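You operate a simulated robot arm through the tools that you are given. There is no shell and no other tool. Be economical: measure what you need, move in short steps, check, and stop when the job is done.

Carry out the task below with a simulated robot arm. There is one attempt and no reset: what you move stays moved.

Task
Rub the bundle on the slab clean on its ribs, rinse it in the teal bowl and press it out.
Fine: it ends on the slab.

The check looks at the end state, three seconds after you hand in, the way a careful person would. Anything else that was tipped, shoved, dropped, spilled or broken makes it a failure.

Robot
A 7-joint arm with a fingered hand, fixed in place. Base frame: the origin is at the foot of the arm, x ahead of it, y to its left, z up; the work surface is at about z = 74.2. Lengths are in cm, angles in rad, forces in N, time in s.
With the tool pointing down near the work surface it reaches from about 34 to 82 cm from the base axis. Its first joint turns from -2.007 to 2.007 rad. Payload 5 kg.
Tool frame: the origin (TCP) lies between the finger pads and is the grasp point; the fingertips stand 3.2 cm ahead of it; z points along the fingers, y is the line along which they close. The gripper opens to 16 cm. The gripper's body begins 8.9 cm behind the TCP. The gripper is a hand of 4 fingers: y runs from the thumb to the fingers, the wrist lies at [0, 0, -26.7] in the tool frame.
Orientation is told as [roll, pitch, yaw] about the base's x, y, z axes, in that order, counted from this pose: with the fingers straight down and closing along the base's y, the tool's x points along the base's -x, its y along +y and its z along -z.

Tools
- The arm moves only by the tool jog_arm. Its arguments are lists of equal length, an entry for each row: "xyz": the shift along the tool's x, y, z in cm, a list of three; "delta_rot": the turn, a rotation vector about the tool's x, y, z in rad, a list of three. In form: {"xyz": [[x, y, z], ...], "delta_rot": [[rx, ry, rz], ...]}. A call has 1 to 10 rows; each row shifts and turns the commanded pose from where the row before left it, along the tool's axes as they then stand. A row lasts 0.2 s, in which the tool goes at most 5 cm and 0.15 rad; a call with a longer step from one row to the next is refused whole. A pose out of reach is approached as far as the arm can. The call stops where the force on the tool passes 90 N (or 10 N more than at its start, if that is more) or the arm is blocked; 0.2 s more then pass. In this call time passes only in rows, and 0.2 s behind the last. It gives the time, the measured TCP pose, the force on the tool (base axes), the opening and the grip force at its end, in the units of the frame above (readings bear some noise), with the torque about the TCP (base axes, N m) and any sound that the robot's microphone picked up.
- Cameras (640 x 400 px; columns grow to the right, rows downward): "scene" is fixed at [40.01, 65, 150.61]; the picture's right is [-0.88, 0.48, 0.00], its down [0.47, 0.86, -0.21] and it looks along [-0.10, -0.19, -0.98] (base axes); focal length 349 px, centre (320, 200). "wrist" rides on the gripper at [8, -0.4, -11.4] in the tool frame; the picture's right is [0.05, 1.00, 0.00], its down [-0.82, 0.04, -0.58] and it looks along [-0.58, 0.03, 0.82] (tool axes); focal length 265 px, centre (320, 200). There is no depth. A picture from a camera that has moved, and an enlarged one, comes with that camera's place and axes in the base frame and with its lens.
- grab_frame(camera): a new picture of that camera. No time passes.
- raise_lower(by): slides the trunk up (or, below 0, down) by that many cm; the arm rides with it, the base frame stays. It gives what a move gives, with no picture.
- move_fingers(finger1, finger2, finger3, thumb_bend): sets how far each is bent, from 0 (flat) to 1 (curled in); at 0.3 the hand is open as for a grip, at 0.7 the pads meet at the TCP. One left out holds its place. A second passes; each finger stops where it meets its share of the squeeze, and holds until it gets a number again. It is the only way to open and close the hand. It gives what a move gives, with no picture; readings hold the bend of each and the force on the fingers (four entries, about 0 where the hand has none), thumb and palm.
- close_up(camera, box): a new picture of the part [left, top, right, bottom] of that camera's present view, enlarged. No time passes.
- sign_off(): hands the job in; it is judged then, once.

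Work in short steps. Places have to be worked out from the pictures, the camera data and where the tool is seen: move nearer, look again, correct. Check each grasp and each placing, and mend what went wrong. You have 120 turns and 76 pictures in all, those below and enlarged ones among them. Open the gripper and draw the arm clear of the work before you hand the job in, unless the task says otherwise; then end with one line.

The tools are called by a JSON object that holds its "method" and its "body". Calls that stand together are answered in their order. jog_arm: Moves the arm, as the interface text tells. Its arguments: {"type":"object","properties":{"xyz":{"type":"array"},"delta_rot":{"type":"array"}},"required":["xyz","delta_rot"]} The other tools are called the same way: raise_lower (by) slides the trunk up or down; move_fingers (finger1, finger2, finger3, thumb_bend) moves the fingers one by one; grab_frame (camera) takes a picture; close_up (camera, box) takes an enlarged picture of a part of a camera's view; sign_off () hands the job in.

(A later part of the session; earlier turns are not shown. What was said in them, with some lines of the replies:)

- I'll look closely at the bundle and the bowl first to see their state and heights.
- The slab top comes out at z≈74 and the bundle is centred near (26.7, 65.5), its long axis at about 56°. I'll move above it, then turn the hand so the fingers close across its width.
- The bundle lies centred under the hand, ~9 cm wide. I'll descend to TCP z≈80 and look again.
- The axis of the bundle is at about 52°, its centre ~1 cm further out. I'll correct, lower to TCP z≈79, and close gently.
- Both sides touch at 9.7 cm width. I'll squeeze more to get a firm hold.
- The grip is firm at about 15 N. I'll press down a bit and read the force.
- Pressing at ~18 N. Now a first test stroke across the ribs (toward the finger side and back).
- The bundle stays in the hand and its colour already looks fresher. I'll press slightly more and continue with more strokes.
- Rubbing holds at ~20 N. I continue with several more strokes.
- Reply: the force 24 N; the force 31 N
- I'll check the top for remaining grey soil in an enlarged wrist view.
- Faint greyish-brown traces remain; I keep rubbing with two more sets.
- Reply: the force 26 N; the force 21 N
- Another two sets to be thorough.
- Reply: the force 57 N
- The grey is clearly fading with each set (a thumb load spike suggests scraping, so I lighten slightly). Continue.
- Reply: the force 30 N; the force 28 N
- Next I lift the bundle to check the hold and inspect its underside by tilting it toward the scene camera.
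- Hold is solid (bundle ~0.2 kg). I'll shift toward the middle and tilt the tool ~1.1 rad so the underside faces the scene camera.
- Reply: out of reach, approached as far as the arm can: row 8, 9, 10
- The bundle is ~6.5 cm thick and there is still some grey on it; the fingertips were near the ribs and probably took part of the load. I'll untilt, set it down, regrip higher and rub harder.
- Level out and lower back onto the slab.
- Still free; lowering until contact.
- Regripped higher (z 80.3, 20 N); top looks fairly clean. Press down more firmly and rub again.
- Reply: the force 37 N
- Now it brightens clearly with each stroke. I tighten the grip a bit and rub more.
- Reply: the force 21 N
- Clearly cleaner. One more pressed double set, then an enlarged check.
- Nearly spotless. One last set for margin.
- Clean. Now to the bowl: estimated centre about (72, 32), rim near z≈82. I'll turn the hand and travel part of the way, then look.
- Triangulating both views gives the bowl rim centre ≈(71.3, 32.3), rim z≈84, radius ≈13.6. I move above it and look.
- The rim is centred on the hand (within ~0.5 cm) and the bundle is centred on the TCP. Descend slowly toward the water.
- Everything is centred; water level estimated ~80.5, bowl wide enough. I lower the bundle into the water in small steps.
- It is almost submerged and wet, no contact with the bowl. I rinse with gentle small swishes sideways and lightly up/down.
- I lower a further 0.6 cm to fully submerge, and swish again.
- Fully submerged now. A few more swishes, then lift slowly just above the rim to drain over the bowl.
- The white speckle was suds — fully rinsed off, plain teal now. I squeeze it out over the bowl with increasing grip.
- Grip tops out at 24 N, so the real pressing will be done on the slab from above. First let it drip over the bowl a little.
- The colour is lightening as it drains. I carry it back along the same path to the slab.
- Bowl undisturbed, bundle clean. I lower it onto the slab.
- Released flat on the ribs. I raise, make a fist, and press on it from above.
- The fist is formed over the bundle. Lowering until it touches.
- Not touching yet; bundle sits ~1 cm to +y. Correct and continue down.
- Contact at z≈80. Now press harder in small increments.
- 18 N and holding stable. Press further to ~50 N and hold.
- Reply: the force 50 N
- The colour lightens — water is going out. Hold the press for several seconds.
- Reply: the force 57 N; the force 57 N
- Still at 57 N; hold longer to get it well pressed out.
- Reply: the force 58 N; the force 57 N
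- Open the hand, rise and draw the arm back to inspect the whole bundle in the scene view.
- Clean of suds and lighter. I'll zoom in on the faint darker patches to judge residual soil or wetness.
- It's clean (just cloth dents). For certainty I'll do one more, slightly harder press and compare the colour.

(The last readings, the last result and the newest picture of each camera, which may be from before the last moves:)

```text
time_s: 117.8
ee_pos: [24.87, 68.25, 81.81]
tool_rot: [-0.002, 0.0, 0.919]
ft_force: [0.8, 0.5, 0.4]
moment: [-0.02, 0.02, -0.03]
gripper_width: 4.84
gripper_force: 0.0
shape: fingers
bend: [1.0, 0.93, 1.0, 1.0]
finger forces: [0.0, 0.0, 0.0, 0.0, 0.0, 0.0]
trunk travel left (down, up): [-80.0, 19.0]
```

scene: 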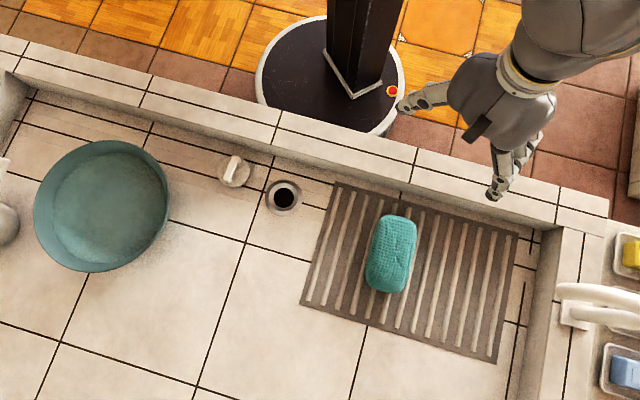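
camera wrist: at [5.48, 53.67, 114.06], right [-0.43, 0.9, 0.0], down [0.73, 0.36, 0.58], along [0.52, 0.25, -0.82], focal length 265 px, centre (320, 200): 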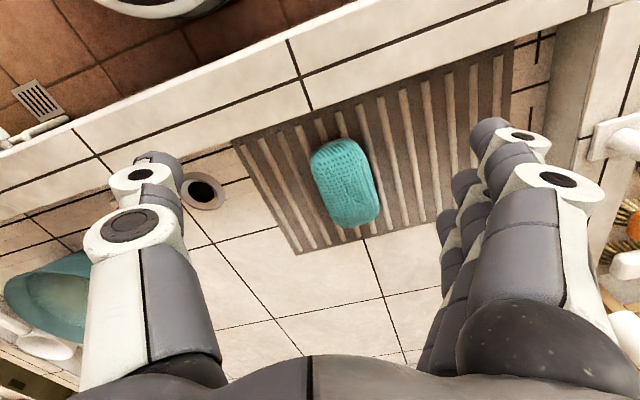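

Press down gradually and hold.

{"method": "jog_arm", "body": {"xyz": [[0, 0, 0.9], [0, 0, 0.6], [0, 0, 0.6], [0, 0, 0.6], [0, 0, 0.6], [0, 0, 0.5], [0, 0, 0.3], [0, 0, 0], [0, 0, 0], [0, 0, 0]], "delta_rot": [[0, 0, 0], [0, 0, 0], [0, 0, 0], [0, 0, 0], [0, 0, 0], [0, 0, 0], [0, 0, 0], [0, 0, 0], [0, 0, 0], [0, 0, 0]]}}

{"method": "jog_arm", "body": {"xyz": [[0, 0, 0], [0, 0, 0], [0, 0, 0], [0, 0, 0], [0, 0, 0], [0, 0, 0], [0, 0, 0], [0, 0, 0], [0, 0, 0], [0, 0, 0]], "delta_rot": [[0, 0, 0], [0, 0, 0], [0, 0, 0], [0, 0, 0], [0, 0, 0], [0, 0, 0], [0, 0, 0], [0, 0, 0], [0, 0, 0], [0, 0, 0]]}}

{"method": "jog_arm", "body": {"xyz": [[0, 0, 0], [0, 0, 0], [0, 0, 0], [0, 0, 0], [0, 0, 0], [0, 0, 0], [0, 0, 0], [0, 0, 0], [0, 0, 0], [0, 0, 0]], "delta_rot": [[0, 0, 0], [0, 0, 0], [0, 0, 0], [0, 0, 0], [0, 0, 0], [0, 0, 0], [0, 0, 0], [0, 0, 0], [0, 0, 0], [0, 0, 0]]}}

```text
time_s: 120.0
ee_pos: [24.81, 68.39, 78.69]
tool_rot: [0.005, -0.013, 0.92]
ft_force: [0.3, 0.3, 59.0]
moment: [0.56, 0.82, -0.05]
gripper_width: 5.1
gripper_force: 49.2
shape: fingers
bend: [1.0, 1.0, 1.0, 1.0]
finger forces: [4.9, 90.2, 2.7, 0.1, 0.0, 0.1]
trunk travel left (down, up): [-80.0, 19.0]
```

```text
time_s: 122.2
ee_pos: [24.85, 68.14, 78.8]
tool_rot: [0.005, -0.015, 0.921]
ft_force: [0.1, -0.3, 58.3]
moment: [0.52, 0.87, -0.03]
gripper_width: 5.09
gripper_force: 49.1
shape: fingers
bend: [1.0, 1.0, 1.0, 1.0]
finger forces: [5.0, 90.1, 2.7, 0.0, 0.0, 0.1]
trunk travel left (down, up): [-80.0, 19.0]
```

```text
time_s: 124.4
ee_pos: [24.76, 68.27, 78.6]
tool_rot: [0.004, -0.014, 0.92]
ft_force: [-0.8, 0.2, 58.8]
moment: [0.57, 0.86, -0.02]
gripper_width: 5.11
gripper_force: 48.7
shape: fingers
bend: [1.0, 1.0, 1.0, 1.0]
finger forces: [5.0, 89.9, 2.8, 0.0, 0.0, 0.1]
trunk travel left (down, up): [-80.0, 19.0]
```

Pressed at ~59 N for over 4 s. Withdraw the same way, open the hand and compare.

{"method": "jog_arm", "body": {"xyz": [[0, 0, -2], [0, 0, -4], [0, 0, -5], [0, 0, -5], [0, 0, -5], [0, 0, -3]], "delta_rot": [[0, 0, 0], [0, 0, 0], [0, 0, 0], [0, 0, 0], [0, 0, 0], [0, 0, 0]]}}

{"method": "move_fingers", "body": {"finger1": 0.3, "finger2": 0.3, "finger3": 0.3, "thumb_bend": 0.3}}

{"method": "jog_arm", "body": {"xyz": [[4, 0, 0], [4, 0, 0], [4, 0, 0], [4, 0, 0]], "delta_rot": [[0, 0, 0.13], [0, 0, 0.13], [0, 0, 0.13], [0, 0, 0.13]]}}

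{"method": "close_up", "body": {"camera": "scene", "box": [340, 200, 450, 310]}}

{"method": "grab_frame", "body": {"camera": "scene"}}

```text
time_s: 125.8
ee_pos: [24.66, 68.39, 101.9]
tool_rot: [-0.003, 0.0, 0.92]
ft_force: [0.4, 0.3, 0.4]
moment: [0.03, -0.01, 0.06]
gripper_width: 4.96
gripper_force: 0.1
shape: fingers
bend: [1.0, 0.96, 1.0, 1.0]
finger forces: [0.1, 0.0, 0.0, 0.0, 0.0, 0.0]
trunk travel left (down, up): [-80.0, 19.0]
```

```text
time_s: 126.8
ee_pos: [24.63, 68.42, 101.87]
tool_rot: [-0.003, 0.0, 0.92]
ft_force: [0.4, -0.2, 0.1]
moment: [0.0, 0.0, -0.01]
gripper_width: 17.0
gripper_force: 0.1
shape: fingers
bend: [0.3, 0.3, 0.3, 0.3]
finger forces: [0.1, 0.0, 0.0, 0.1, 0.1, 0.0]
trunk travel left (down, up): [-80.0, 19.0]
```

```text
time_s: 127.8
ee_pos: [12.74, 57.68, 101.93]
tool_rot: [0.0, 0.0, 0.399]
ft_force: [-0.6, -1.2, 0.4]
moment: [0.03, -0.06, 0.01]
gripper_width: 16.98
gripper_force: 0.0
shape: fingers
bend: [0.3, 0.3, 0.3, 0.3]
finger forces: [0.0, 0.0, 0.0, 0.0, 0.0, 0.1]
trunk travel left (down, up): [-80.0, 19.0]
```

```text
3.64 times, centred on (395, 255) of scene
camera zoom: at [40.01, 65.0, 150.61], right [-0.88, 0.48, 0.0], down [0.47, 0.86, -0.21], along [-0.1, -0.19, -0.98], focal length 1271 px, centre (47, 0)
```

zoom: 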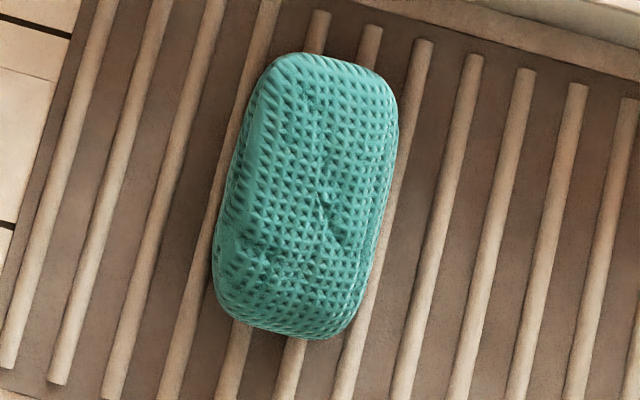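

```text
19 pictures are left
```

scene: 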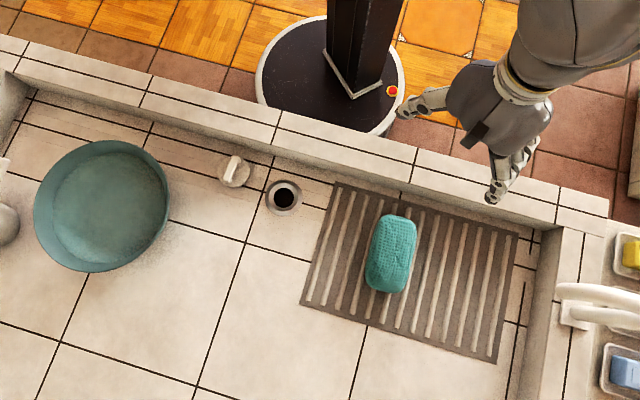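

The second press left the colour unchanged, so it is pressed out. The bundle is clean on the slab, nothing else has moved, and the hand is open and clear. I'm handing in.

{"method": "sign_off", "body": {}}

```text
The job is handed in.
```

The bundle is rubbed clean on the ribs, rinsed in the teal bowl, pressed out and lying on the slab; nothing else was moved or spilled in the last pictures.
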